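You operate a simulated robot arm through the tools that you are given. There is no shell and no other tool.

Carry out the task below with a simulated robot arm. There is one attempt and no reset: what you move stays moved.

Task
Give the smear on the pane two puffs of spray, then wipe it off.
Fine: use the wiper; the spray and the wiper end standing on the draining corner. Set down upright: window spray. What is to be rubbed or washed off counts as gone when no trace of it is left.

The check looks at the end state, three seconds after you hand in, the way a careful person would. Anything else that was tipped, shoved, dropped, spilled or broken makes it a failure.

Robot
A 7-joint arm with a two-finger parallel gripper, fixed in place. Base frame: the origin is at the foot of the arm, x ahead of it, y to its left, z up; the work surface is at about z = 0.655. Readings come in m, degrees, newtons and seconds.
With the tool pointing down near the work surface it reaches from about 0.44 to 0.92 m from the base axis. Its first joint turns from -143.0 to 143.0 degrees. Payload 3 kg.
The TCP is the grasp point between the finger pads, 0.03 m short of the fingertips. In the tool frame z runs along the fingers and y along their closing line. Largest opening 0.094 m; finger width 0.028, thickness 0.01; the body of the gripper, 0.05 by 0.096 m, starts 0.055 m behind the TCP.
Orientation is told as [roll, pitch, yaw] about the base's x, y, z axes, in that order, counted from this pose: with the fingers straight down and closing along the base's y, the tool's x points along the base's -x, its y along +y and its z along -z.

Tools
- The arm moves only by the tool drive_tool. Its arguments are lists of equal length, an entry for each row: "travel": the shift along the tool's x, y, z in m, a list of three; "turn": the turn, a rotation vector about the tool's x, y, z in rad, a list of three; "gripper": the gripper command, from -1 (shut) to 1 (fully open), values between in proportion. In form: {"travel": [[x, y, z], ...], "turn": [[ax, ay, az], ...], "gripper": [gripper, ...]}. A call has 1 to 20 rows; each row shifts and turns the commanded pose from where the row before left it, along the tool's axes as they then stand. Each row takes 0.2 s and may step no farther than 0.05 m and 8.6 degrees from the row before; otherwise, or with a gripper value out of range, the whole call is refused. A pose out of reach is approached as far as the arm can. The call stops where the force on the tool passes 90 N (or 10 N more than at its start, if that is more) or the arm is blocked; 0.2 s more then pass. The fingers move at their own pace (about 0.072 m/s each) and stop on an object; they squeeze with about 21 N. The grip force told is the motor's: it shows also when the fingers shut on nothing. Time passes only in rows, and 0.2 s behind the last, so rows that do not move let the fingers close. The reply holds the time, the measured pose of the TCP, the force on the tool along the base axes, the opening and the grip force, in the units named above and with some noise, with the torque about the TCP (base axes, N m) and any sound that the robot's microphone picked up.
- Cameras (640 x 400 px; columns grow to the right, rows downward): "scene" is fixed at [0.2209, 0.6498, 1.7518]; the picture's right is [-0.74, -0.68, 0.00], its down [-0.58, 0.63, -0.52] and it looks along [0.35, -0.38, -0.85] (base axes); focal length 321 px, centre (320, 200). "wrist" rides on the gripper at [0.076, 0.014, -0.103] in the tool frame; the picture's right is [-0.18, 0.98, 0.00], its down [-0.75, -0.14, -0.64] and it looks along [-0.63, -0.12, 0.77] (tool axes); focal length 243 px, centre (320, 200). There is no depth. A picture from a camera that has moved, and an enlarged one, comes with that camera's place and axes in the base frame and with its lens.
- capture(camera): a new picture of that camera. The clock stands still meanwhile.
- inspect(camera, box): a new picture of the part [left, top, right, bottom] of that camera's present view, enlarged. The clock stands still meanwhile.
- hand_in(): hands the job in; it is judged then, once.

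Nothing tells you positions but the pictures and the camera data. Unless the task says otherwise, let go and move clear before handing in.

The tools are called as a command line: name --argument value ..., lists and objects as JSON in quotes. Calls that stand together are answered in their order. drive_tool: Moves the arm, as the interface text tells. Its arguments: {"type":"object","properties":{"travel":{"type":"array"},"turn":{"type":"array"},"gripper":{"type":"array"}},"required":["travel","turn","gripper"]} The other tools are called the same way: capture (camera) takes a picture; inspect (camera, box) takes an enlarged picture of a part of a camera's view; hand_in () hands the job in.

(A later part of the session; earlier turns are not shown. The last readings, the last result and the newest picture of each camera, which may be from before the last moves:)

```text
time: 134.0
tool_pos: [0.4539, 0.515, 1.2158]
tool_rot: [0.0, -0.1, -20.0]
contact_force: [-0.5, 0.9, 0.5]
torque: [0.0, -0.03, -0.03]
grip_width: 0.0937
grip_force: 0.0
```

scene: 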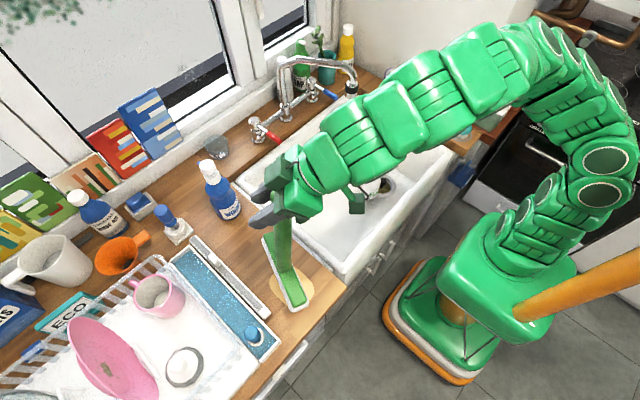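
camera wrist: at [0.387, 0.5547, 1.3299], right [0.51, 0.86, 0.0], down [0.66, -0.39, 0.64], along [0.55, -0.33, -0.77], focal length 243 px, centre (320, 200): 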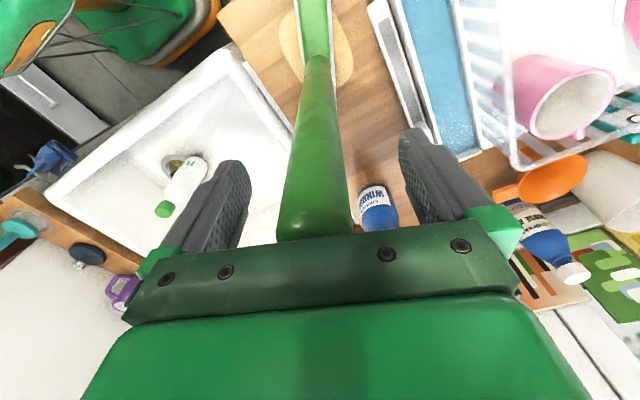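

drive_tool --travel '[[0, 0, 0.003], [0, 0, 0.002], [0, 0, 0], [0, 0, 0], [0, 0, 0], [0, 0, 0]]' --turn '[[0, 0, 0], [0, 0, 0], [0, 0, 0], [0, 0, 0], [0, 0, 0], [0, 0, 0]]' --gripper '[1, 1, 1, -1, -1, -1]'

inspect --camera "scene" --box '[220, 160, 380, 330]'

capture --camera "wrist"

```text
time: 135.1
tool_pos: [0.4544, 0.5155, 1.2144]
tool_rot: [0.5, -0.3, -19.9]
contact_force: [-2.2, -2.7, 17.5]
torque: [-0.97, 0.36, -0.02]
grip_width: 0.0361
grip_force: 7.9
stopped in row 5: the force on the tool passed its limit at 93 N (the readings are from after the stop); the commanded pose is now the measured one
```

```text
2.35 times, centred on (300, 245) of scene
camera zoom: at [0.2209, 0.6498, 1.7518], right [-0.74, -0.68, 0.0], down [-0.58, 0.63, -0.52], along [0.35, -0.38, -0.85], focal length 754 px, centre (367, 94)
```

zoom: 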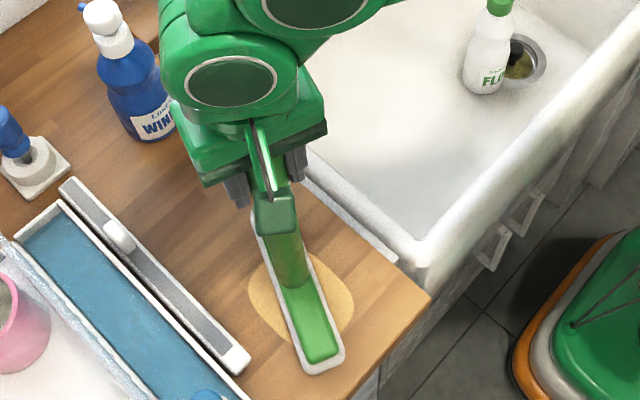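

```text
taken
camera wrist: at [0.3866, 0.5536, 1.317], right [0.51, 0.86, 0.01], down [0.66, -0.39, 0.64], along [0.56, -0.32, -0.76], focal length 243 px, centre (320, 200)
```

wrist: 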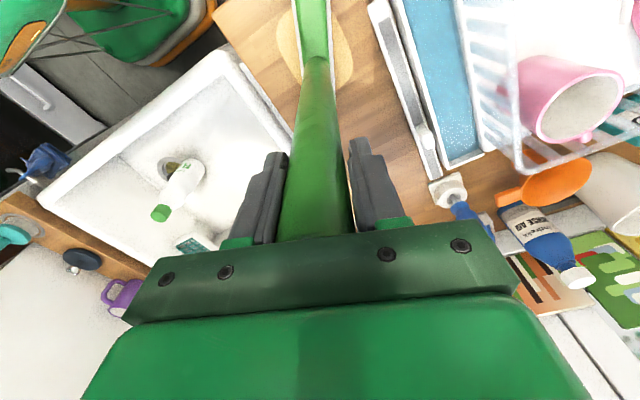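

The handle top is now seated right at the palm. I'll relieve the pressure slightly and finish closing.

drive_tool --travel '[[0, 0, -0.001], [0, 0, 0], [0, 0, 0]]' --turn '[[0, 0, 0], [0, 0, 0], [0, 0, 0]]' --gripper '[-1, -1, -1]'

```text
time: 135.9
tool_pos: [0.4545, 0.5147, 1.2151]
tool_rot: [0.4, -0.2, -20.0]
contact_force: [-1.6, -5.0, 11.3]
torque: [-1.07, 0.43, 0.13]
grip_width: 0.0325
grip_force: 20.9
```

drive_tool --travel '[[0, 0, -0.015], [0, 0, -0.015], [0, 0, -0.018], [0, 0, 0], [0, 0, 0], [0, 0, 0], [-0.0167, -0.039, 0], [-0.0167, -0.039, 0], [-0.0167, -0.039, 0], [-0.0167, -0.039, 0], [-0.0167, -0.039, 0], [-0.0167, -0.039, 0], [0, 0, 0]]' --turn '[[0, 0, 0], [0, 0, 0], [0, 0, 0], [0, 0, -0.1163], [0, 0, -0.1163], [0, 0, -0.1163], [0, 0, 0], [0, 0, 0], [0, 0, 0], [0, 0, 0], [0, 0, 0], [0, 0, 0], [0, 0, 0]]' --gripper '[-1, -1, -1, -1, -1, -1, -1, -1, -1, -1, -1, -1, -1]'

capture --camera "scene"

```text
time: 138.7
tool_pos: [0.5548, 0.279, 1.2603]
tool_rot: [0.3, -0.4, 0.0]
contact_force: [-1.0, 0.2, -1.8]
torque: [0.08, 0.01, -0.01]
grip_width: 0.0323
grip_force: 20.9
```

```text
taken
```

scene: 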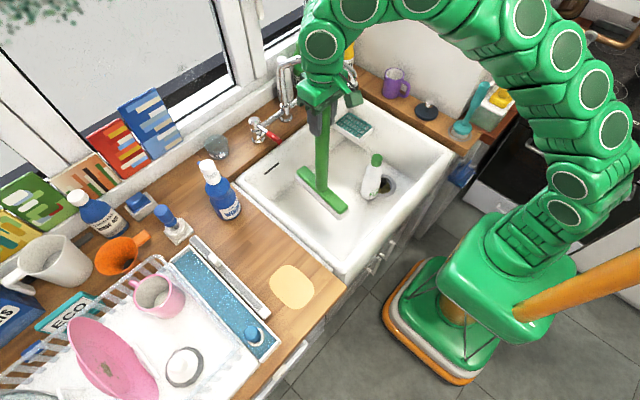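

drive_tool --travel '[[0, 0, 0], [0, 0, 0], [0, 0, 0], [0, 0, 0], [0, 0, 0], [-0.0364, 0, 0.024], [-0.0364, 0, 0.024], [-0.0364, 0, 0.024], [0, 0, 0], [0, 0, 0], [0, 0, -0.004], [0, 0, -0.004], [0, 0, -0.004], [0, 0, -0.004], [0, 0, 0]]' --turn '[[0, -0.14, 0], [0, -0.14, 0], [0, -0.14, 0], [0, -0.14, 0], [0, -0.14, 0], [0, 0, 0], [0, 0, 0], [0, 0, 0], [0, -0.145, 0], [0, -0.145, 0], [0, -0.145, 0], [0, -0.145, 0], [0, -0.145, 0], [0, -0.145, 0], [0, 0, 0]]' --gripper '[-1, -1, -1, -1, -1, -1, -1, -1, -1, -1, -1, -1, -1, -1, -1]'

inspect --camera "scene" --box '[130, 10, 330, 145]'

capture --camera "wrist"

```text
time: 141.9
tool_pos: [0.6691, 0.2814, 1.2833]
tool_rot: [138.2, -89.6, -138.1]
contact_force: [0.4, -0.1, -1.8]
torque: [-0.01, 0.44, -0.01]
grip_width: 0.0319
grip_force: 21.3
```

```text
2.96 times, centred on (230, 78) of scene
camera zoom: at [0.2209, 0.6498, 1.7518], right [-0.74, -0.68, 0.0], down [-0.58, 0.63, -0.52], along [0.35, -0.38, -0.85], focal length 950 px, centre (587, 563)
```

zoom: 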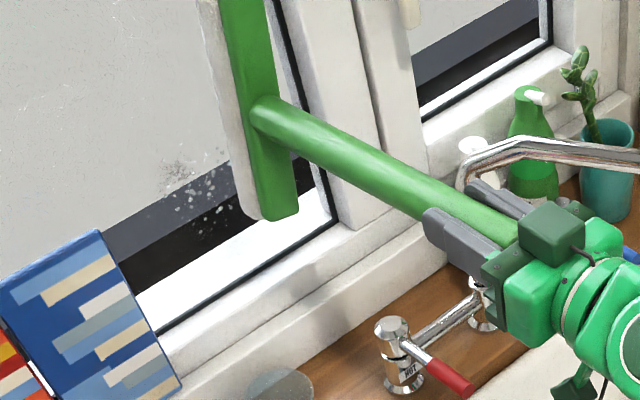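

```text
taken
camera wrist: at [0.5661, 0.2952, 1.2067], right [0.0, 0.98, 0.19], down [-0.65, -0.15, 0.75], along [0.76, -0.12, 0.63], focal length 243 px, centre (320, 200)
```

wrist: 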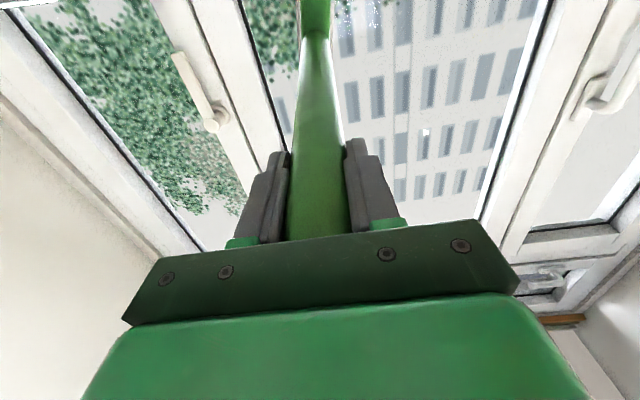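

Much better: only about 8° of sag this time. I'll trim the pitch, then lower in front of the remaining left part of the smear (y≈0.335).

drive_tool --travel '[[0, 0, 0], [0.0432, 0.0167, 0.0007], [0.0432, 0.0167, 0.0007], [0.0432, 0.0167, 0.0007], [0, 0, 0]]' --turn '[[0, -0.14, 0], [0, 0, 0], [0, 0, 0], [0, 0, 0], [0, 0, 0]]' --gripper '[-1, -1, -1, -1, -1]'

inspect --camera "scene" --box '[130, 10, 290, 110]'

```text
time: 143.1
tool_pos: [0.6881, 0.3336, 1.1537]
tool_rot: [177.8, -81.7, -177.9]
contact_force: [0.2, 0.0, -2.4]
torque: [0.02, 0.41, -0.01]
grip_width: 0.0317
grip_force: 21.0
```

```text
4.00 times, centred on (210, 60) of scene
camera zoom: at [0.2209, 0.6498, 1.7518], right [-0.74, -0.68, 0.0], down [-0.58, 0.63, -0.52], along [0.35, -0.38, -0.85], focal length 1283 px, centre (760, 760)
```

zoom: 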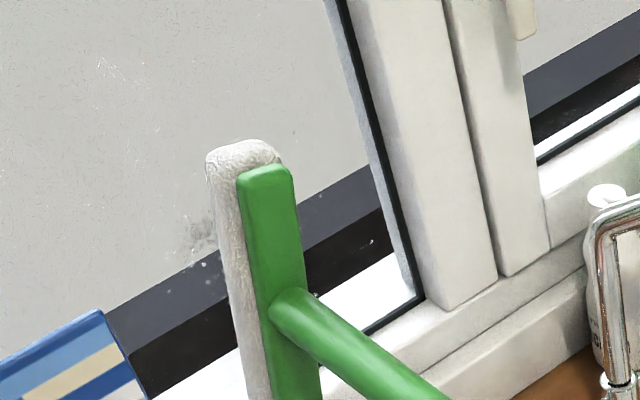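

drive_tool --travel '[[0.0029, 0, 0.0198], [0.0015, 0, 0.0099], [0.0006, 0, 0.004], [0, 0, 0]]' --turn '[[0, 0, 0], [0, 0, 0], [0, 0, 0], [0, 0, 0]]' --gripper '[-1, -1, -1, -1]'

```text
time: 144.1
tool_pos: [0.7238, 0.3321, 1.1567]
tool_rot: [178.0, -81.7, -178.0]
contact_force: [0.0, -0.1, -2.7]
torque: [-0.03, 0.41, 0.04]
grip_width: 0.0318
grip_force: 21.0
```

drive_tool --travel '[[0.0006, 0, 0.0035], [0.0006, 0, 0.0035], [0.0004, 0, 0.0025], [0, 0, 0]]' --turn '[[0, 0, 0], [0, 0, 0], [0, 0, 0], [0, 0, 0]]' --gripper '[-1, -1, -1, -1]'

inspect --camera "scene" --box '[130, 10, 290, 110]'

```text
time: 145.1
tool_pos: [0.7339, 0.3317, 1.1547]
tool_rot: [178.0, -81.8, -178.1]
contact_force: [0.1, -0.1, -2.4]
torque: [0.01, 0.38, 0.04]
grip_width: 0.0321
grip_force: 20.7
```

```text
4.00 times, centred on (210, 60) of scene
camera zoom: at [0.2209, 0.6498, 1.7518], right [-0.74, -0.68, 0.0], down [-0.58, 0.63, -0.52], along [0.35, -0.38, -0.85], focal length 1283 px, centre (760, 760)
```

zoom: 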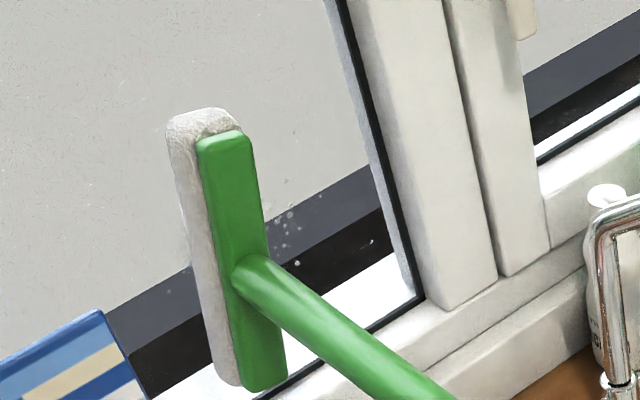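

drive_tool --travel '[[0.0004, 0, 0.0025], [0.0004, 0, 0.0025], [0, 0, 0]]' --turn '[[0, 0, 0], [0, 0, 0], [0, 0, 0]]' --gripper '[-1, -1, -1]'

```text
time: 145.9
tool_pos: [0.7387, 0.3321, 1.1553]
tool_rot: [178.0, -81.7, -178.2]
contact_force: [0.4, 0.6, -1.5]
torque: [-0.03, 0.42, 0.02]
grip_width: 0.032
grip_force: 21.0
```

drive_tool --travel '[[0.0003, 0, 0.002], [0.0003, 0, 0.002], [0, 0, 0]]' --turn '[[0, 0, 0], [0, 0, 0], [0, 0, 0]]' --gripper '[-1, -1, -1]'

```text
time: 146.7
tool_pos: [0.7427, 0.3313, 1.1546]
tool_rot: [178.0, -81.7, -178.0]
contact_force: [0.1, 0.2, -1.7]
torque: [-0.01, 0.41, 0.02]
grip_width: 0.0322
grip_force: 21.4
```

drive_tool --travel '[[0.0003, 0, 0.002], [0.0003, 0, 0.002], [0, 0, 0]]' --turn '[[0, 0, 0], [0, 0, 0], [0, 0, 0]]' --gripper '[-1, -1, -1]'

inspect --camera "scene" --box '[130, 10, 290, 110]'

```text
time: 147.5
tool_pos: [0.7461, 0.3332, 1.1558]
tool_rot: [178.0, -81.8, -178.0]
contact_force: [-6.6, -1.0, -0.6]
torque: [-0.06, 0.59, -0.09]
grip_width: 0.0322
grip_force: 21.3
```

```text
4.00 times, centred on (210, 60) of scene
camera zoom: at [0.2209, 0.6498, 1.7518], right [-0.74, -0.68, 0.0], down [-0.58, 0.63, -0.52], along [0.35, -0.38, -0.85], focal length 1283 px, centre (760, 760)
```

zoom: 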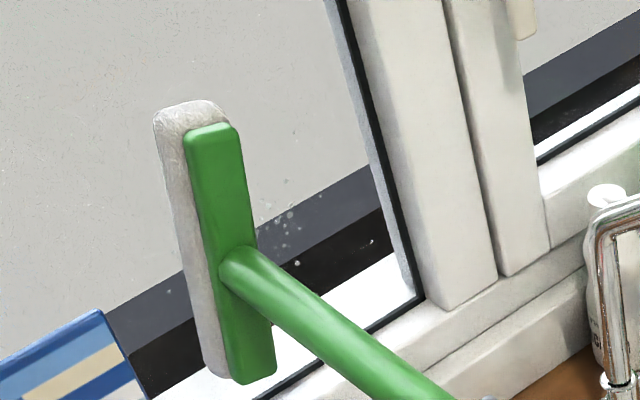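

Contact at about 7 N. I'll press a little more and rub vertically.

drive_tool --travel '[[0.0001, 0, 0.0008], [-0.005, 0, 0.0007], [-0.005, 0, 0.0007], [-0.005, 0, 0.0007], [-0.005, 0, 0.0007]]' --turn '[[0, 0, 0], [0, 0, 0], [0, 0, 0], [0, 0, 0], [0, 0, 0]]' --gripper '[-1, -1, -1, -1, -1]'

```text
time: 148.7
tool_pos: [0.7473, 0.3312, 1.1756]
tool_rot: [177.8, -81.7, -177.9]
contact_force: [-0.7, -1.2, -2.3]
torque: [0.0, 0.41, 0.01]
grip_width: 0.0322
grip_force: 21.2
```

drive_tool --travel '[[0.0002, 0, 0.0015], [0.005, 0, -0.0007], [0.005, 0, -0.0007], [0.005, 0, -0.0007], [0.005, 0, -0.0007]]' --turn '[[0, 0, 0], [0, 0, 0], [0, 0, 0], [0, 0, 0], [0, 0, 0]]' --gripper '[-1, -1, -1, -1, -1]'

```text
time: 149.9
tool_pos: [0.7479, 0.334, 1.1603]
tool_rot: [178.2, -81.4, -178.0]
contact_force: [-48.6, -2.2, 10.6]
torque: [-0.14, 1.5, -0.54]
grip_width: 0.0325
grip_force: 20.7
stopped in row 5: the force on the tool passed its limit at 94 N (the readings are from after the stop); the commanded pose is now the measured one
```

drive_tool --travel '[[-0.0001, -0.003, -0.0006], [0, -0.005, 0], [0, -0.005, 0], [0, -0.005, 0], [0, -0.005, 0]]' --turn '[[0, 0, 0], [0, 0, 0], [0, 0, 0], [0, 0, 0], [0, 0, 0]]' --gripper '[-1, -1, -1, -1, -1]'

inspect --camera "scene" --box '[130, 10, 290, 110]'

```text
time: 151.1
tool_pos: [0.748, 0.3094, 1.1592]
tool_rot: [178.5, -81.5, -178.4]
contact_force: [-31.2, 2.7, 7.3]
torque: [0.31, 0.58, 1.25]
grip_width: 0.0343
grip_force: 21.1
```

```text
4.00 times, centred on (210, 60) of scene
camera zoom: at [0.2209, 0.6498, 1.7518], right [-0.74, -0.68, 0.0], down [-0.58, 0.63, -0.52], along [0.35, -0.38, -0.85], focal length 1283 px, centre (760, 760)
```

zoom: 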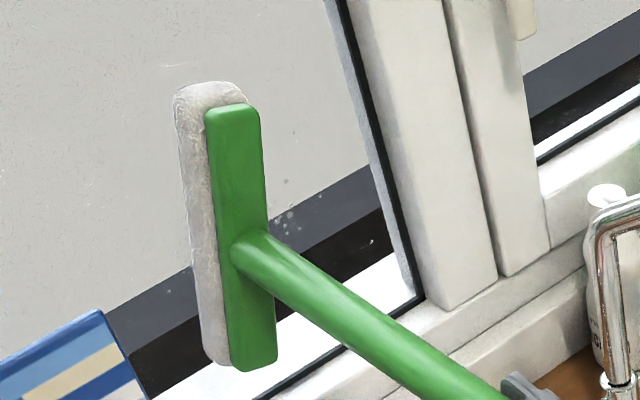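

drive_tool --travel '[[0, -0.005, 0], [0, -0.005, 0], [0, -0.005, 0], [0, -0.005, 0], [0, -0.005, 0], [0, -0.005, 0]]' --turn '[[0, 0, 0], [0, 0, 0], [0, 0, 0], [0, 0, 0], [0, 0, 0], [0, 0, 0]]' --gripper '[-1, -1, -1, -1, -1, -1]'

inspect --camera "scene" --box '[130, 10, 290, 110]'

```text
time: 152.5
tool_pos: [0.7473, 0.2808, 1.1573]
tool_rot: [178.2, -81.7, -178.1]
contact_force: [-16.7, 4.0, -2.6]
torque: [-0.03, 0.47, 1.28]
grip_width: 0.0343
grip_force: 20.8
```

```text
4.00 times, centred on (210, 60) of scene
camera zoom: at [0.2209, 0.6498, 1.7518], right [-0.74, -0.68, 0.0], down [-0.58, 0.63, -0.52], along [0.35, -0.38, -0.85], focal length 1283 px, centre (760, 760)
```

zoom: 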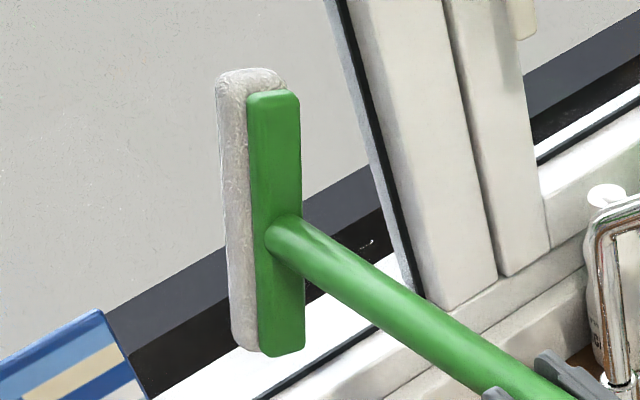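

The left area is completely clean now, droplets included. I'll continue the stroke to the right, then pull back and check.

drive_tool --travel '[[0, -0.005, 0], [0, -0.005, 0], [0, -0.005, 0], [0, -0.005, 0], [0, -0.005, 0]]' --turn '[[0, 0, 0], [0, 0, 0], [0, 0, 0], [0, 0, 0], [0, 0, 0]]' --gripper '[-1, -1, -1, -1, -1]'

inspect --camera "scene" --box '[130, 10, 290, 110]'

```text
time: 153.7
tool_pos: [0.7485, 0.2548, 1.1578]
tool_rot: [178.3, -81.6, -178.1]
contact_force: [-0.7, 0.8, -2.1]
torque: [0.0, 0.62, 0.07]
grip_width: 0.0341
grip_force: 21.3
```

```text
4.00 times, centred on (210, 60) of scene
camera zoom: at [0.2209, 0.6498, 1.7518], right [-0.74, -0.68, 0.0], down [-0.58, 0.63, -0.52], along [0.35, -0.38, -0.85], focal length 1283 px, centre (760, 760)
```

zoom: 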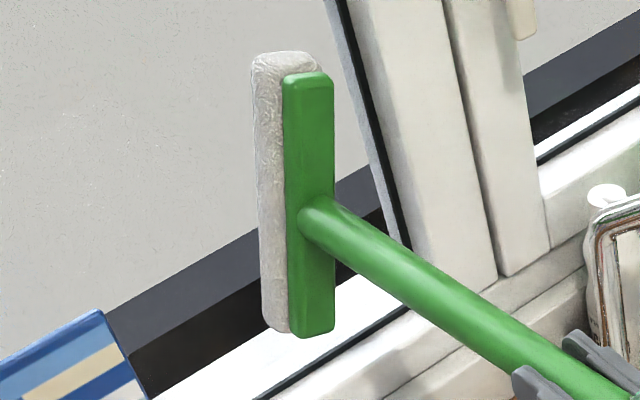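

drive_tool --travel '[[-0.0043, 0, -0.0297], [-0.0014, 0.04, -0.01], [0, 0.04, 0], [0, 0.03, 0], [0, 0, 0]]' --turn '[[0, 0, 0], [0, 0, 0], [0, 0, 0], [0, 0, 0], [0, 0, 0]]' --gripper '[-1, -1, -1, -1, -1]'

inspect --camera "scene" --box '[150, 40, 240, 100]'

capture --camera "wrist"

```text
time: 154.9
tool_pos: [0.7076, 0.3654, 1.1577]
tool_rot: [178.4, -81.6, -178.2]
contact_force: [-0.2, -0.5, -1.7]
torque: [0.0, 0.39, 0.01]
grip_width: 0.0342
grip_force: 20.5
```

```text
6.67 times, centred on (195, 70) of scene
camera zoom: at [0.2209, 0.6498, 1.7518], right [-0.74, -0.68, 0.0], down [-0.58, 0.63, -0.52], along [0.35, -0.38, -0.85], focal length 2138 px, centre (1153, 1067)
```

zoom: 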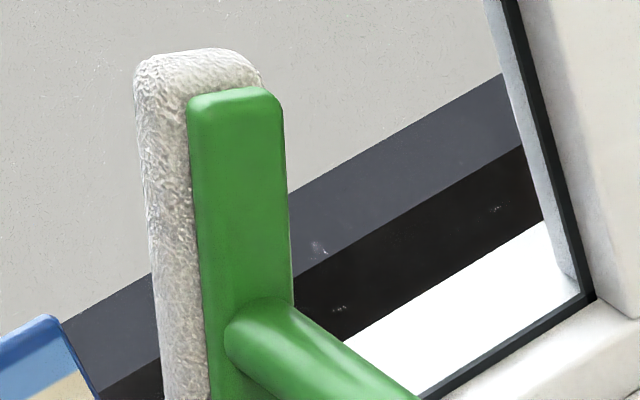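

```text
taken
camera wrist: at [0.6168, 0.379, 1.0672], right [-0.03, 0.98, 0.19], down [-0.74, -0.15, 0.65], along [0.67, -0.12, 0.74], focal length 243 px, centre (320, 200)
```

wrist: 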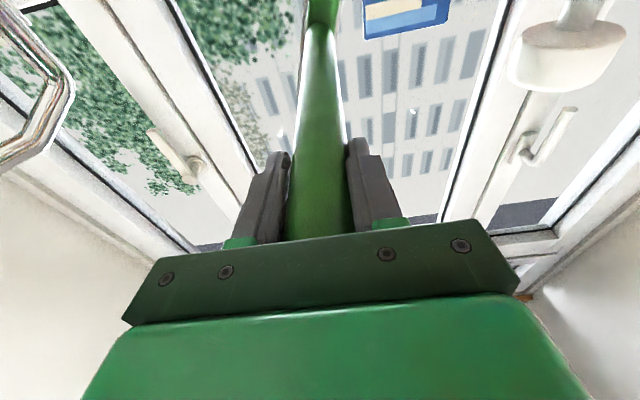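

The glass is clean. Now I'll raise the wiper, pitch it back down over the sink, and return it to the draining spot.

drive_tool --travel '[[-0.0412, -0.015, 0.0061], [-0.0412, -0.015, 0.0061], [-0.0412, -0.015, 0.0061], [0, 0, 0], [0, 0, 0], [0, 0, 0], [0, 0, 0], [0, 0, 0], [0, 0, 0], [0, 0, 0], [0, 0, 0]]' --turn '[[0, 0, 0], [0, 0, 0], [0, 0, 0], [0, 0.145, 0], [0, 0.145, 0], [0, 0.145, 0], [0, 0.145, 0], [0, 0.145, 0], [0, 0.145, 0], [0, 0.145, 0], [0, 0, 0]]' --gripper '[-1, -1, -1, -1, -1, -1, -1, -1, -1, -1, -1]'

capture --camera "scene"

inspect --camera "scene" --box '[130, 30, 250, 110]'

capture --camera "wrist"

```text
time: 157.3
tool_pos: [0.7076, 0.3216, 1.2829]
tool_rot: [0.3, -40.1, 0.0]
contact_force: [-0.3, -0.1, -1.9]
torque: [0.01, 0.18, -0.03]
grip_width: 0.0345
grip_force: 21.1
```

```text
taken
```

scene: 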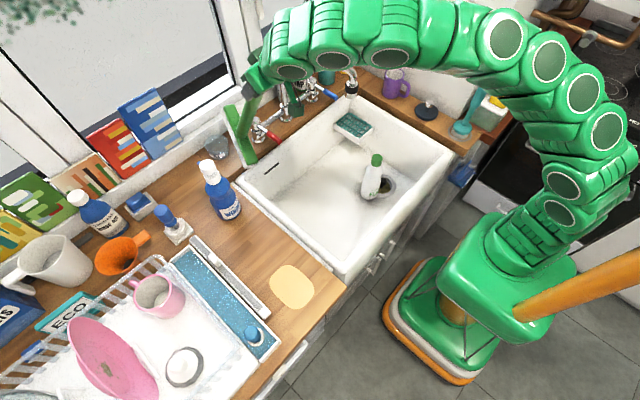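

```text
5.00 times, centred on (190, 70) of scene
camera zoom: at [0.2209, 0.6498, 1.7518], right [-0.74, -0.68, 0.0], down [-0.58, 0.63, -0.52], along [0.35, -0.38, -0.85], focal length 1603 px, centre (970, 850)
```

zoom: 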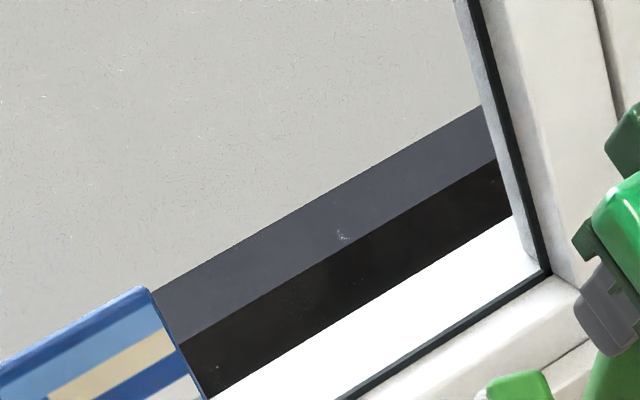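

```text
taken
camera wrist: at [0.583, 0.3334, 1.3122], right [0.14, 0.98, 0.12], down [0.16, -0.14, 0.98], along [0.98, -0.11, -0.18], focal length 243 px, centre (320, 200)
```

wrist: 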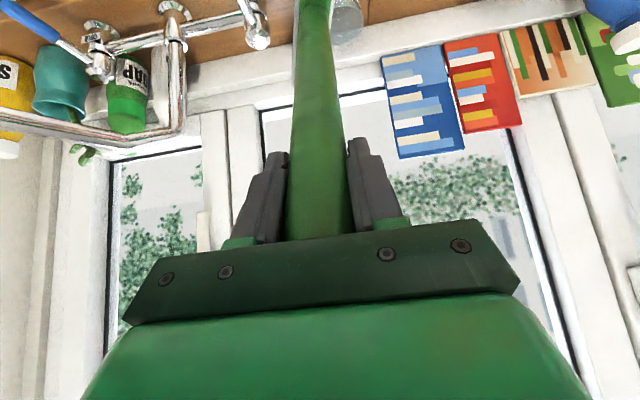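

The pane is completely clear. Next, bring the wiper over the sink and hang it vertical.

drive_tool --travel '[[0.0303, 0, -0.0222], [0.0303, 0, -0.0222], [0.0303, 0, -0.0222], [0.0303, 0, -0.0222], [0, 0, 0], [0, 0, 0], [0, 0, 0], [0, 0, 0], [0, 0, 0]]' --turn '[[0, 0, 0], [0, 0, 0], [0, 0, 0], [0, 0, 0], [0, 0.12, 0], [0, 0.12, 0], [0, 0.12, 0], [0, 0.12, 0], [0, 0, 0]]' --gripper '[-1, -1, -1, -1, -1, -1, -1, -1, -1]'

capture --camera "scene"

capture --camera "wrist"

```text
time: 159.3
tool_pos: [0.5584, 0.3191, 1.272]
tool_rot: [0.1, -12.6, 0.2]
contact_force: [-0.9, 0.0, -1.8]
torque: [-0.03, -0.02, -0.02]
grip_width: 0.0345
grip_force: 21.5
```

```text
taken
```

scene: 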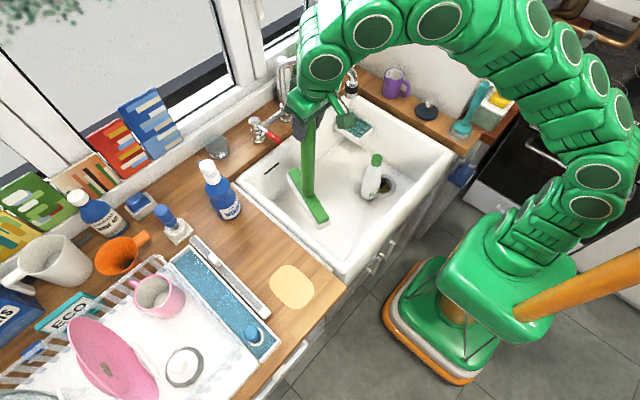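

```text
taken
camera wrist: at [0.4613, 0.3324, 1.3555], right [0.18, 0.98, 0.04], down [0.6, -0.14, 0.79], along [0.78, -0.11, -0.61], focal length 243 px, centre (320, 200)
```

wrist: 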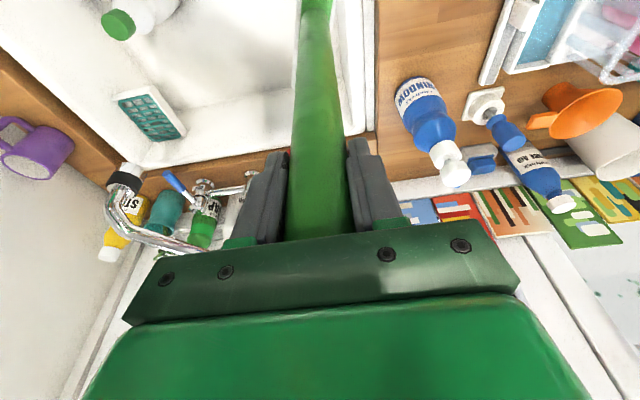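

The handle hangs vertical. I'll carry it to the patch's left half (0.45, 0.552) and align the head with x.

drive_tool --travel '[[0.0176, 0.0388, -0.0039], [0.0176, 0.0388, -0.0039], [0.0176, 0.0388, -0.0039], [0.0176, 0.0388, -0.0039], [0.0176, 0.0388, -0.0039], [0.0176, 0.0388, -0.0039], [0, 0, 0], [0, 0, 0], [0, 0, 0]]' --turn '[[0, 0, 0], [0, 0, 0], [0, 0, 0], [0, 0, 0], [0, 0, 0], [0, 0, 0], [-0.019, 0, -0.085], [-0.019, 0, -0.085], [0, 0, 0]]' --gripper '[-1, -1, -1, -1, -1, -1, -1, -1, -1]'

inspect --camera "scene" --box '[220, 160, 380, 330]'

capture --camera "wrist"

```text
time: 161.3
tool_pos: [0.4487, 0.5515, 1.2723]
tool_rot: [0.2, -12.7, 10.2]
contact_force: [-1.1, -0.2, -1.9]
torque: [0.0, 0.02, 0.01]
grip_width: 0.0344
grip_force: 21.2
```

```text
2.35 times, centred on (300, 245) of scene
camera zoom: at [0.2209, 0.6498, 1.7518], right [-0.74, -0.68, 0.0], down [-0.58, 0.63, -0.52], along [0.35, -0.38, -0.85], focal length 754 px, centre (367, 94)
```

zoom: 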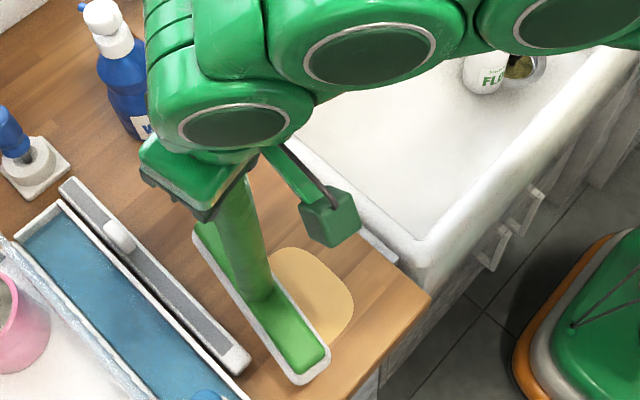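

```text
taken
camera wrist: at [0.3513, 0.5475, 1.3556], right [0.0, 1.0, 0.04], down [0.61, -0.04, 0.79], along [0.79, 0.02, -0.61], focal length 243 px, centre (320, 200)
```

wrist: 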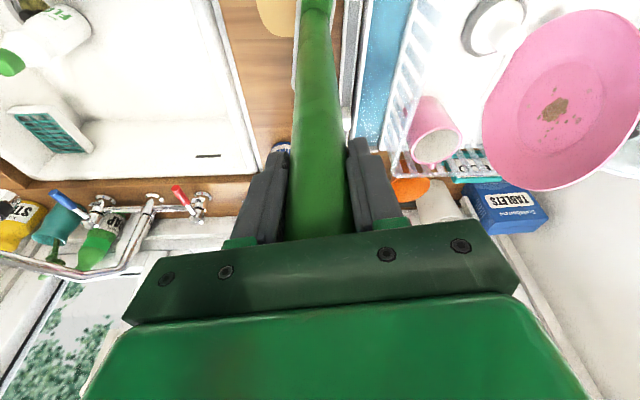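

drive_tool --travel '[[0.0033, 0, 0.0146], [0.0033, 0, 0.0146], [0.0022, 0, 0.0098], [0, 0, 0]]' --turn '[[0, 0, 0], [0, 0, 0], [0, 0, 0], [0, 0, 0]]' --gripper '[-1, -1, -1, -1]'

inspect --camera "scene" --box '[220, 160, 380, 330]'

```text
time: 162.3
tool_pos: [0.4503, 0.5533, 1.2337]
tool_rot: [0.2, -12.8, 10.1]
contact_force: [-0.5, 0.3, -1.6]
torque: [-0.01, 0.02, 0.0]
grip_width: 0.0342
grip_force: 21.2
```

```text
2.35 times, centred on (300, 245) of scene
camera zoom: at [0.2209, 0.6498, 1.7518], right [-0.74, -0.68, 0.0], down [-0.58, 0.63, -0.52], along [0.35, -0.38, -0.85], focal length 754 px, centre (367, 94)
```

zoom: 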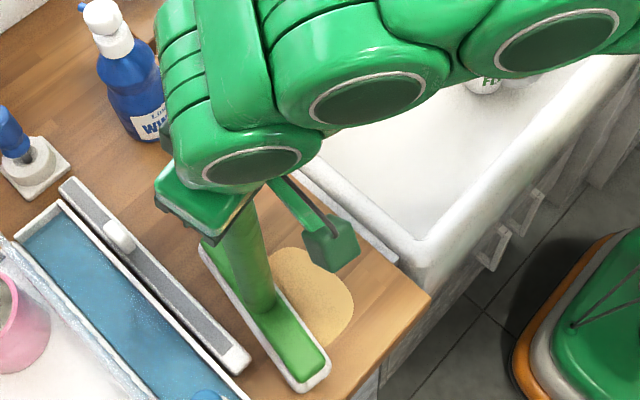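

drive_tool --travel '[[0, -0.01, 0], [0.0011, 0, 0.0049], [0.0007, 0, 0.0029], [0.0007, 0, 0.0029]]' --turn '[[0, 0, 0], [0, 0, 0], [0, 0, 0], [0, 0, 0]]' --gripper '[-1, -1, -1, -1]'

```text
time: 163.3
tool_pos: [0.4503, 0.5428, 1.2219]
tool_rot: [0.2, -12.8, 10.1]
contact_force: [0.0, 0.4, -1.5]
torque: [-0.02, 0.0, 0.0]
grip_width: 0.0343
grip_force: 21.3
```

drive_tool --travel '[[0.0005, 0, 0.002], [0.0005, 0, 0.002], [0, 0, 0]]' --turn '[[0, 0, 0], [0, 0, 0], [0, 0, 0]]' --gripper '[-1, -1, -1]'

```text
time: 164.1
tool_pos: [0.4512, 0.5418, 1.2191]
tool_rot: [0.4, -12.9, 10.0]
contact_force: [8.1, 0.0, 30.7]
torque: [-0.03, 0.5, 0.01]
grip_width: 0.0347
grip_force: 20.5
```

Down flush. Now release, rise 3 cm, and slide back off the handle toward the base.

drive_tool --travel '[[-0.0002, 0, -0.001], [0, 0, 0], [0, 0, 0], [-0.0033, 0, -0.0146], [-0.0033, 0, -0.0146], [0, 0, 0]]' --turn '[[0, 0, 0], [0, 0, 0], [0, 0, 0], [0, 0, 0], [0, 0, 0], [0, 0, 0]]' --gripper '[-1, 1, 1, 1, 1, 1]'

inspect --camera "scene" --box '[220, 160, 380, 330]'

capture --camera "wrist"

```text
time: 165.5
tool_pos: [0.4511, 0.5427, 1.2494]
tool_rot: [0.2, -12.7, 10.0]
contact_force: [0.2, -1.1, -1.4]
torque: [0.01, -0.02, 0.02]
grip_width: 0.0939
grip_force: 0.1
```

```text
2.35 times, centred on (300, 245) of scene
camera zoom: at [0.2209, 0.6498, 1.7518], right [-0.74, -0.68, 0.0], down [-0.58, 0.63, -0.52], along [0.35, -0.38, -0.85], focal length 754 px, centre (367, 94)
```

zoom: 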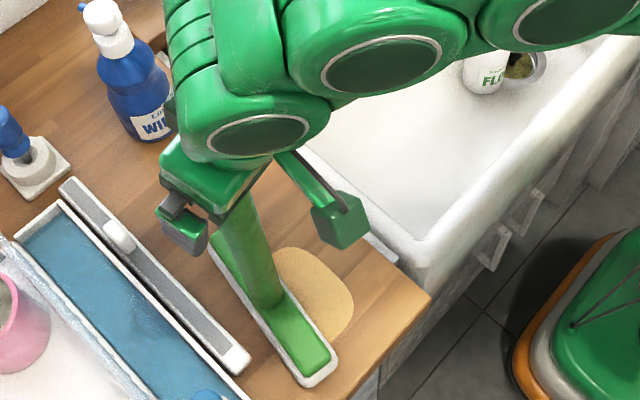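

```text
taken
camera wrist: at [0.3528, 0.5388, 1.3323], right [0.0, 1.0, 0.04], down [0.61, -0.04, 0.79], along [0.79, 0.02, -0.61], focal length 243 px, centre (320, 200)
```

wrist: 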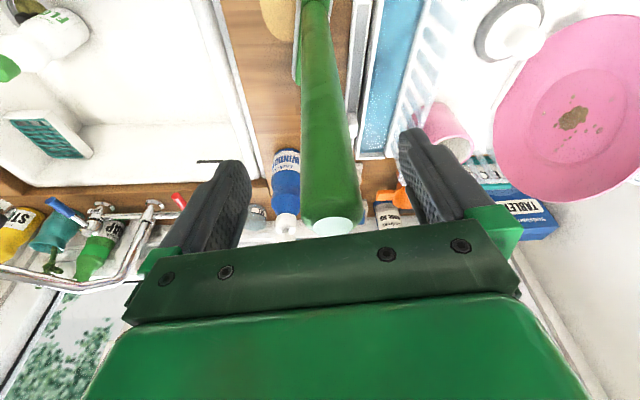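

drive_tool --travel '[[0.0293, 0, -0.0066], [0.0293, 0, -0.0066], [0.0293, 0, -0.0066], [0, -0.04, 0], [0, -0.04, 0], [0, 0, 0]]' --turn '[[0, 0, 0], [0, 0, 0], [0, 0, 0], [0, 0, 0], [0, 0, 0], [0, 0, 0]]' --gripper '[1, 1, 1, 1, 1, 1]'

capture --camera "scene"

inspect --camera "scene" --box '[220, 160, 380, 330]'

```text
time: 166.9
tool_pos: [0.3751, 0.4474, 1.25]
tool_rot: [0.1, -12.7, 10.1]
contact_force: [-0.2, 0.3, 0.6]
torque: [-0.04, -0.03, 0.05]
grip_width: 0.094
grip_force: 0.1
```

```text
taken
```

scene: 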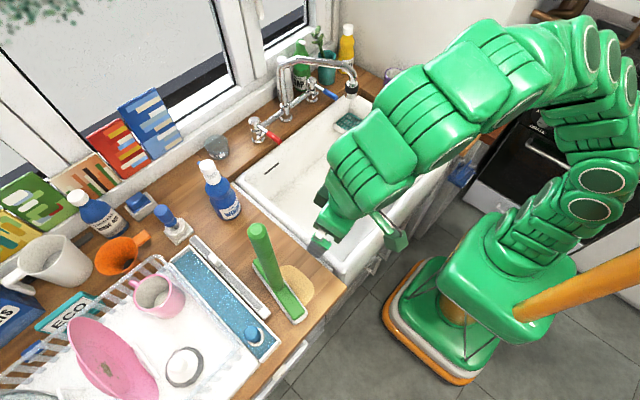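

```text
2.35 times, centred on (300, 245) of scene
camera zoom: at [0.2209, 0.6498, 1.7518], right [-0.74, -0.68, 0.0], down [-0.58, 0.63, -0.52], along [0.35, -0.38, -0.85], focal length 754 px, centre (367, 94)
```

zoom: 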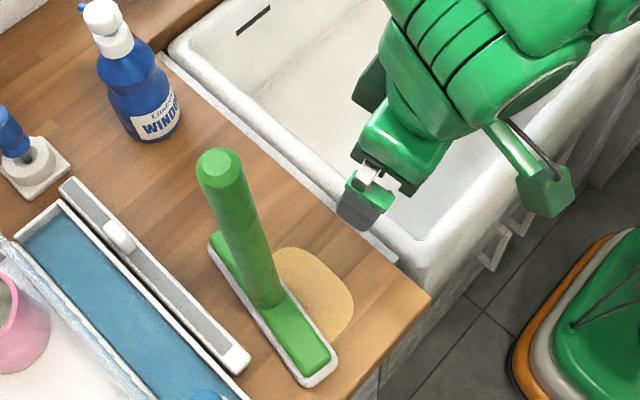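

The wiper stands upright on the patch, leaving its right side free for the spray. Now I'll swing the faucet spout back: its end moved from about (0.68, 0.087) to (0.72, -0.046), pivoting at (0.913, 0.083). I'll go to its far side with closed fingers.

drive_tool --travel '[[0, 0, 0], [0, 0, 0], [-0.0218, -0.0405, 0.0079], [-0.0218, -0.0405, 0.0079], [-0.0218, -0.0405, 0.0079], [-0.0218, -0.0405, 0.0079], [-0.0218, -0.0405, 0.0079], [-0.0218, -0.0405, 0.0079], [-0.0218, -0.0405, 0.0079], [-0.0218, -0.0405, 0.0079], [-0.0218, -0.0405, 0.0079], [-0.0218, -0.0405, 0.0079], [-0.0218, -0.0405, 0.0079], [-0.0218, -0.0405, 0.0079], [-0.0218, -0.0405, 0.0079], [-0.0218, -0.0405, 0.0079], [0, 0, 0]]' --turn '[[0.0192, 0, 0.085], [0.0192, -0.127, 0.085], [0, 0, 0], [0, 0, 0], [0, 0, 0], [0, 0, 0], [0, 0, 0], [0, 0, 0], [0, 0, 0], [0, 0, 0], [0, 0, 0], [0, 0, 0], [0, 0, 0], [0, 0, 0], [0, 0, 0], [0, 0, 0], [0, 0, 0]]' --gripper '[1, 1, -1, -1, -1, -1, -1, -1, -1, -1, -1, -1, -1, -1, -1, -1, -1]'

capture --camera "scene"

capture --camera "wrist"

```text
refused: row 2 steps farther than a row can; nothing moved
```

```text
taken
```

scene: 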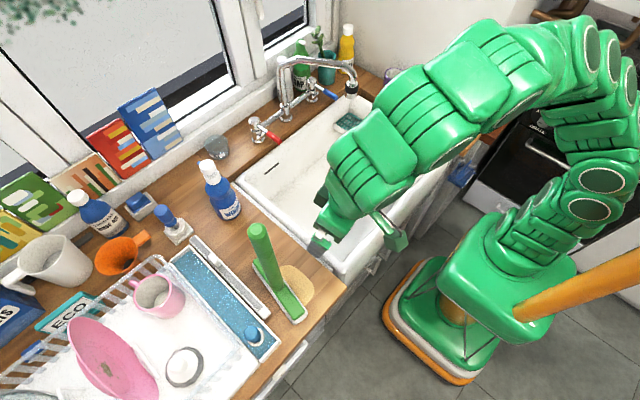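

```text
taken
camera wrist: at [0.277, 0.4432, 1.3329], right [0.0, 1.0, 0.04], down [0.61, -0.04, 0.79], along [0.79, 0.02, -0.61], focal length 243 px, centre (320, 200)
```

wrist: 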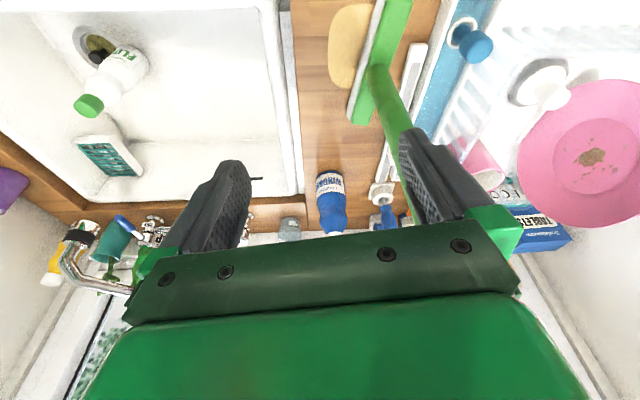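

drive_tool --travel '[[0, 0, 0], [0, 0, 0], [0, 0, 0], [-0.0218, -0.0405, 0.0079], [-0.0218, -0.0405, 0.0079], [-0.0218, -0.0405, 0.0079], [-0.0218, -0.0405, 0.0079], [-0.0218, -0.0405, 0.0079], [-0.0218, -0.0405, 0.0079], [-0.0218, -0.0405, 0.0079], [-0.0218, -0.0405, 0.0079], [-0.0218, -0.0405, 0.0079], [-0.0218, -0.0405, 0.0079], [-0.0218, -0.0405, 0.0079], [-0.0218, -0.0405, 0.0079], [-0.0218, -0.0405, 0.0079], [-0.0218, -0.0405, 0.0079], [0, 0, 0]]' --turn '[[0.0192, 0, 0.085], [0.0192, 0, 0.085], [0, -0.127, 0], [0, 0, 0], [0, 0, 0], [0, 0, 0], [0, 0, 0], [0, 0, 0], [0, 0, 0], [0, 0, 0], [0, 0, 0], [0, 0, 0], [0, 0, 0], [0, 0, 0], [0, 0, 0], [0, 0, 0], [0, 0, 0], [0, 0, 0]]' --gripper '[1, 1, 1, -1, -1, -1, -1, -1, -1, -1, -1, -1, -1, -1, -1, -1, -1, -1]'

capture --camera "scene"

capture --camera "wrist"

```text
time: 170.7
tool_pos: [0.7013, -0.1166, 1.245]
tool_rot: [0.1, -20.0, 0.0]
contact_force: [-0.3, 0.6, -0.1]
torque: [-0.02, -0.01, 0.01]
grip_width: 0.0
grip_force: 21.0
```

```text
taken
```

scene: 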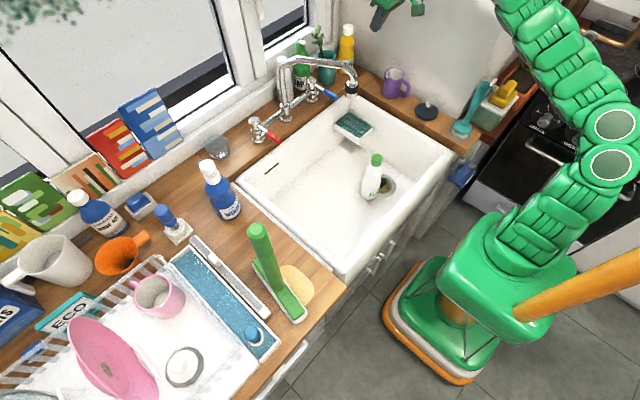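

```text
taken
camera wrist: at [0.5961, -0.1039, 1.3155], right [0.17, 0.98, 0.07], down [0.49, -0.14, 0.86], along [0.86, -0.11, -0.51], focal length 243 px, centre (320, 200)
```

wrist: 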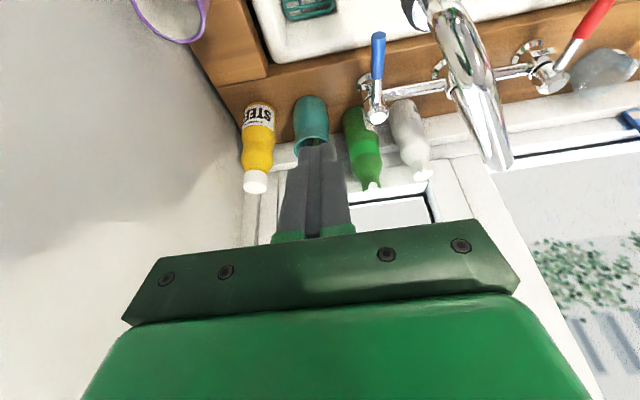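

The view is clear now, so I'll look at the faucet and jar closely.

inspect --camera "scene" --box '[200, 10, 400, 135]'

inspect --camera "scene" --box '[170, 90, 290, 190]'

inspect --camera "scene" --box '[150, 40, 240, 100]'

```text
3.20 times, centred on (300, 72) of scene
camera zoom: at [0.2209, 0.6498, 1.7518], right [-0.74, -0.68, 0.0], down [-0.58, 0.63, -0.52], along [0.35, -0.38, -0.85], focal length 1026 px, centre (384, 608)
```

zoom: 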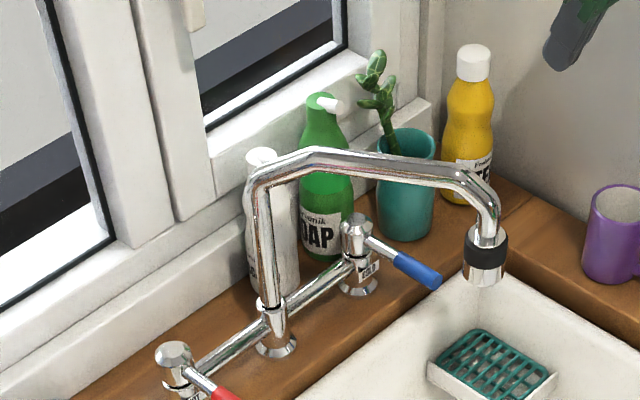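

```text
4.00 times, centred on (230, 140) of scene
camera zoom: at [0.2209, 0.6498, 1.7518], right [-0.74, -0.68, 0.0], down [-0.58, 0.63, -0.52], along [0.35, -0.38, -0.85], focal length 1283 px, centre (680, 440)
```

zoom: 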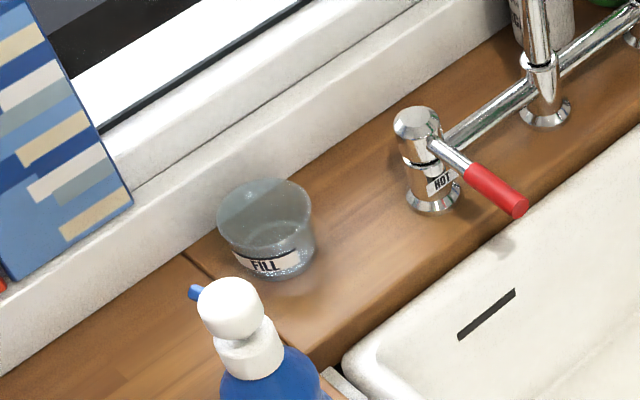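

```text
6.67 times, centred on (195, 70) of scene
camera zoom: at [0.2209, 0.6498, 1.7518], right [-0.74, -0.68, 0.0], down [-0.58, 0.63, -0.52], along [0.35, -0.38, -0.85], focal length 2138 px, centre (1153, 1067)
```

zoom: 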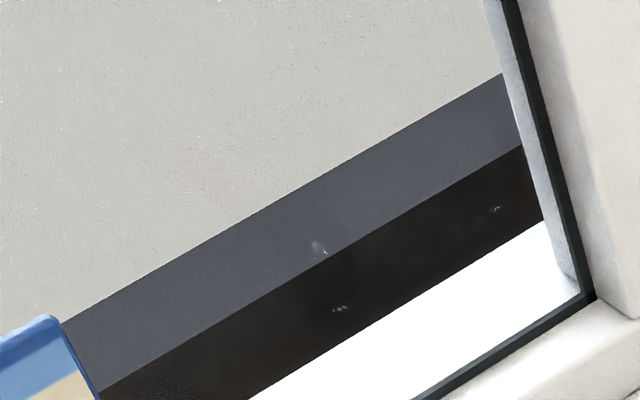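

The pane is spotless. Before finishing I need to put the FILL jar back: it's now at about (0.952, 0.365) and was at about (0.968, 0.171), behind the hot tap. I'll go and grasp it.

drive_tool --travel '[[0, 0.042, 0], [0, 0.042, 0], [0, 0.042, 0], [0, 0.042, 0], [0, 0.042, 0], [0, 0.042, 0], [0, 0.042, 0], [0, 0.042, 0], [0, 0.042, 0], [0, 0.042, 0], [0, 0, 0], [0, 0, 0], [0, 0, 0], [0, 0, 0], [0, 0, 0], [0, 0, 0], [0, 0, 0], [0, 0, 0]]' --turn '[[0, 0, 0], [0, 0, 0], [0, 0, 0], [0, 0, 0], [0, 0, 0], [0, 0, 0], [0, 0, 0], [0, 0, 0], [0, 0, 0], [0, 0, 0], [0, -0.131, 0], [0, -0.131, 0], [0, -0.131, 0], [0, -0.131, 0], [-0.0891, 0, -0.0748], [-0.0891, 0, -0.0748], [-0.0891, 0, -0.0748], [0, 0, 0]]' --gripper '[-1, -1, -1, -1, -1, -1, -1, -1, -1, -1, 1, 1, 1, 1, 1, 1, 1, 1]'

capture --camera "wrist"

```text
time: 174.5
tool_pos: [0.698, 0.2583, 1.2625]
tool_rot: [0.3, -50.1, 19.9]
contact_force: [-0.5, -0.2, 0.0]
torque: [-0.02, 0.01, 0.03]
grip_width: 0.0938
grip_force: 0.1
out of reach, approached as far as the arm can: row 10, 12
```

```text
taken
camera wrist: at [0.5735, 0.2269, 1.2696], right [-0.23, 0.96, 0.14], down [0.04, -0.14, 0.99], along [0.97, 0.23, -0.01], focal length 243 px, centre (320, 200)
```

wrist: 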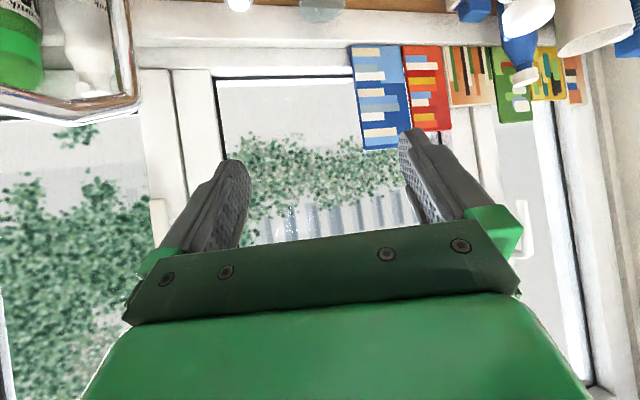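

drive_tool --travel '[[0.0083, 0.0017, 0.0369], [0.0083, 0.0017, 0.0369], [0.0083, 0.0017, 0.0369], [0.0083, 0.0017, 0.0369], [0.0083, 0.0017, 0.0369], [0.0083, 0.0017, 0.0369], [0.0083, 0.0017, 0.0369], [0.0083, 0.0017, 0.0369], [0, 0, 0]]' --turn '[[0, 0, 0], [0, 0, 0], [0, 0, 0], [0, 0, 0], [0, 0, 0], [0, 0, 0], [0, 0, 0], [0, 0, 0], [0, 0, 0]]' --gripper '[1, 1, 1, 1, 1, 1, 1, 1, 1]'

capture --camera "wrist"

inspect --camera "scene" --box '[170, 80, 330, 200]'

```text
time: 176.5
tool_pos: [0.8659, 0.3347, 1.0219]
tool_rot: [0.2, -50.1, 20.0]
contact_force: [0.2, -0.8, -0.1]
torque: [-0.01, 0.02, -0.01]
grip_width: 0.0941
grip_force: 0.0
```

```text
taken
camera wrist: at [0.7423, 0.3033, 1.028], right [-0.23, 0.96, 0.14], down [0.04, -0.14, 0.99], along [0.97, 0.23, -0.01], focal length 243 px, centre (320, 200)
```

wrist: 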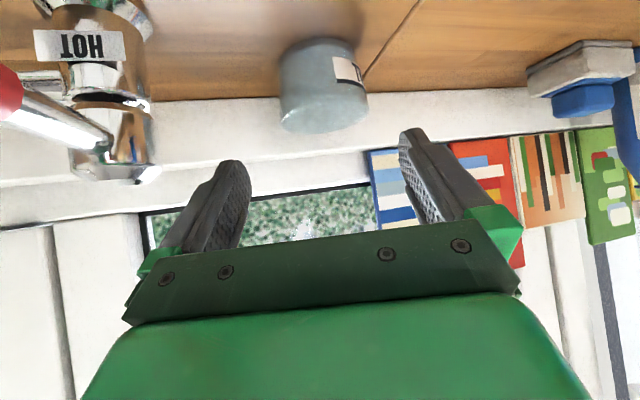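

```text
3.33 times, centred on (250, 140) of scene
camera zoom: at [0.2209, 0.6498, 1.7518], right [-0.74, -0.68, 0.0], down [-0.58, 0.63, -0.52], along [0.35, -0.38, -0.85], focal length 1069 px, centre (553, 400)
```

zoom: 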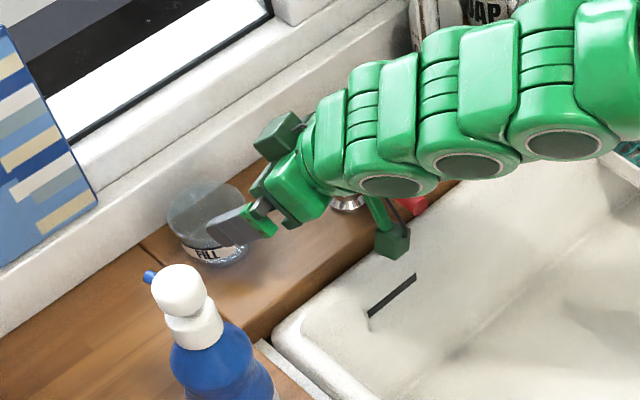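

The jar is centred between the fingers. Advancing to straddle it near its rim.

drive_tool --travel '[[0.0016, 0.0004, 0.028], [0.0016, 0.0004, 0.028], [0.0016, 0.0004, 0.028], [0.0016, 0.0004, 0.028], [0, 0, 0]]' --turn '[[0, 0, 0], [0, 0, 0], [0, 0, 0], [0, 0, 0], [0, 0, 0]]' --gripper '[1, 1, 1, 1, 1]'

capture --camera "wrist"

inspect --camera "scene" --box '[170, 80, 330, 200]'

```text
time: 177.7
tool_pos: [0.9416, 0.366, 0.9459]
tool_rot: [0.0, -50.4, 19.9]
contact_force: [-0.8, -0.4, 0.3]
torque: [0.0, -0.04, 0.0]
grip_width: 0.0939
grip_force: 0.0
```

```text
taken
camera wrist: at [0.817, 0.3352, 0.9523], right [-0.22, 0.96, 0.14], down [0.04, -0.14, 0.99], along [0.97, 0.23, 0.0], focal length 243 px, centre (320, 200)
```

wrist: 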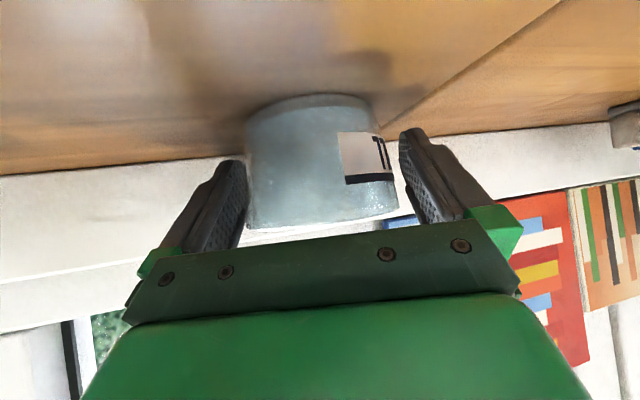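

```text
3.33 times, centred on (250, 140) of scene
camera zoom: at [0.2209, 0.6498, 1.7518], right [-0.74, -0.68, 0.0], down [-0.58, 0.63, -0.52], along [0.35, -0.38, -0.85], focal length 1069 px, centre (553, 400)
```

zoom: 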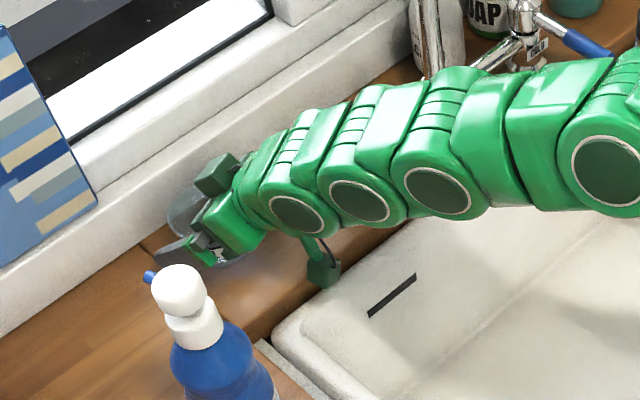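

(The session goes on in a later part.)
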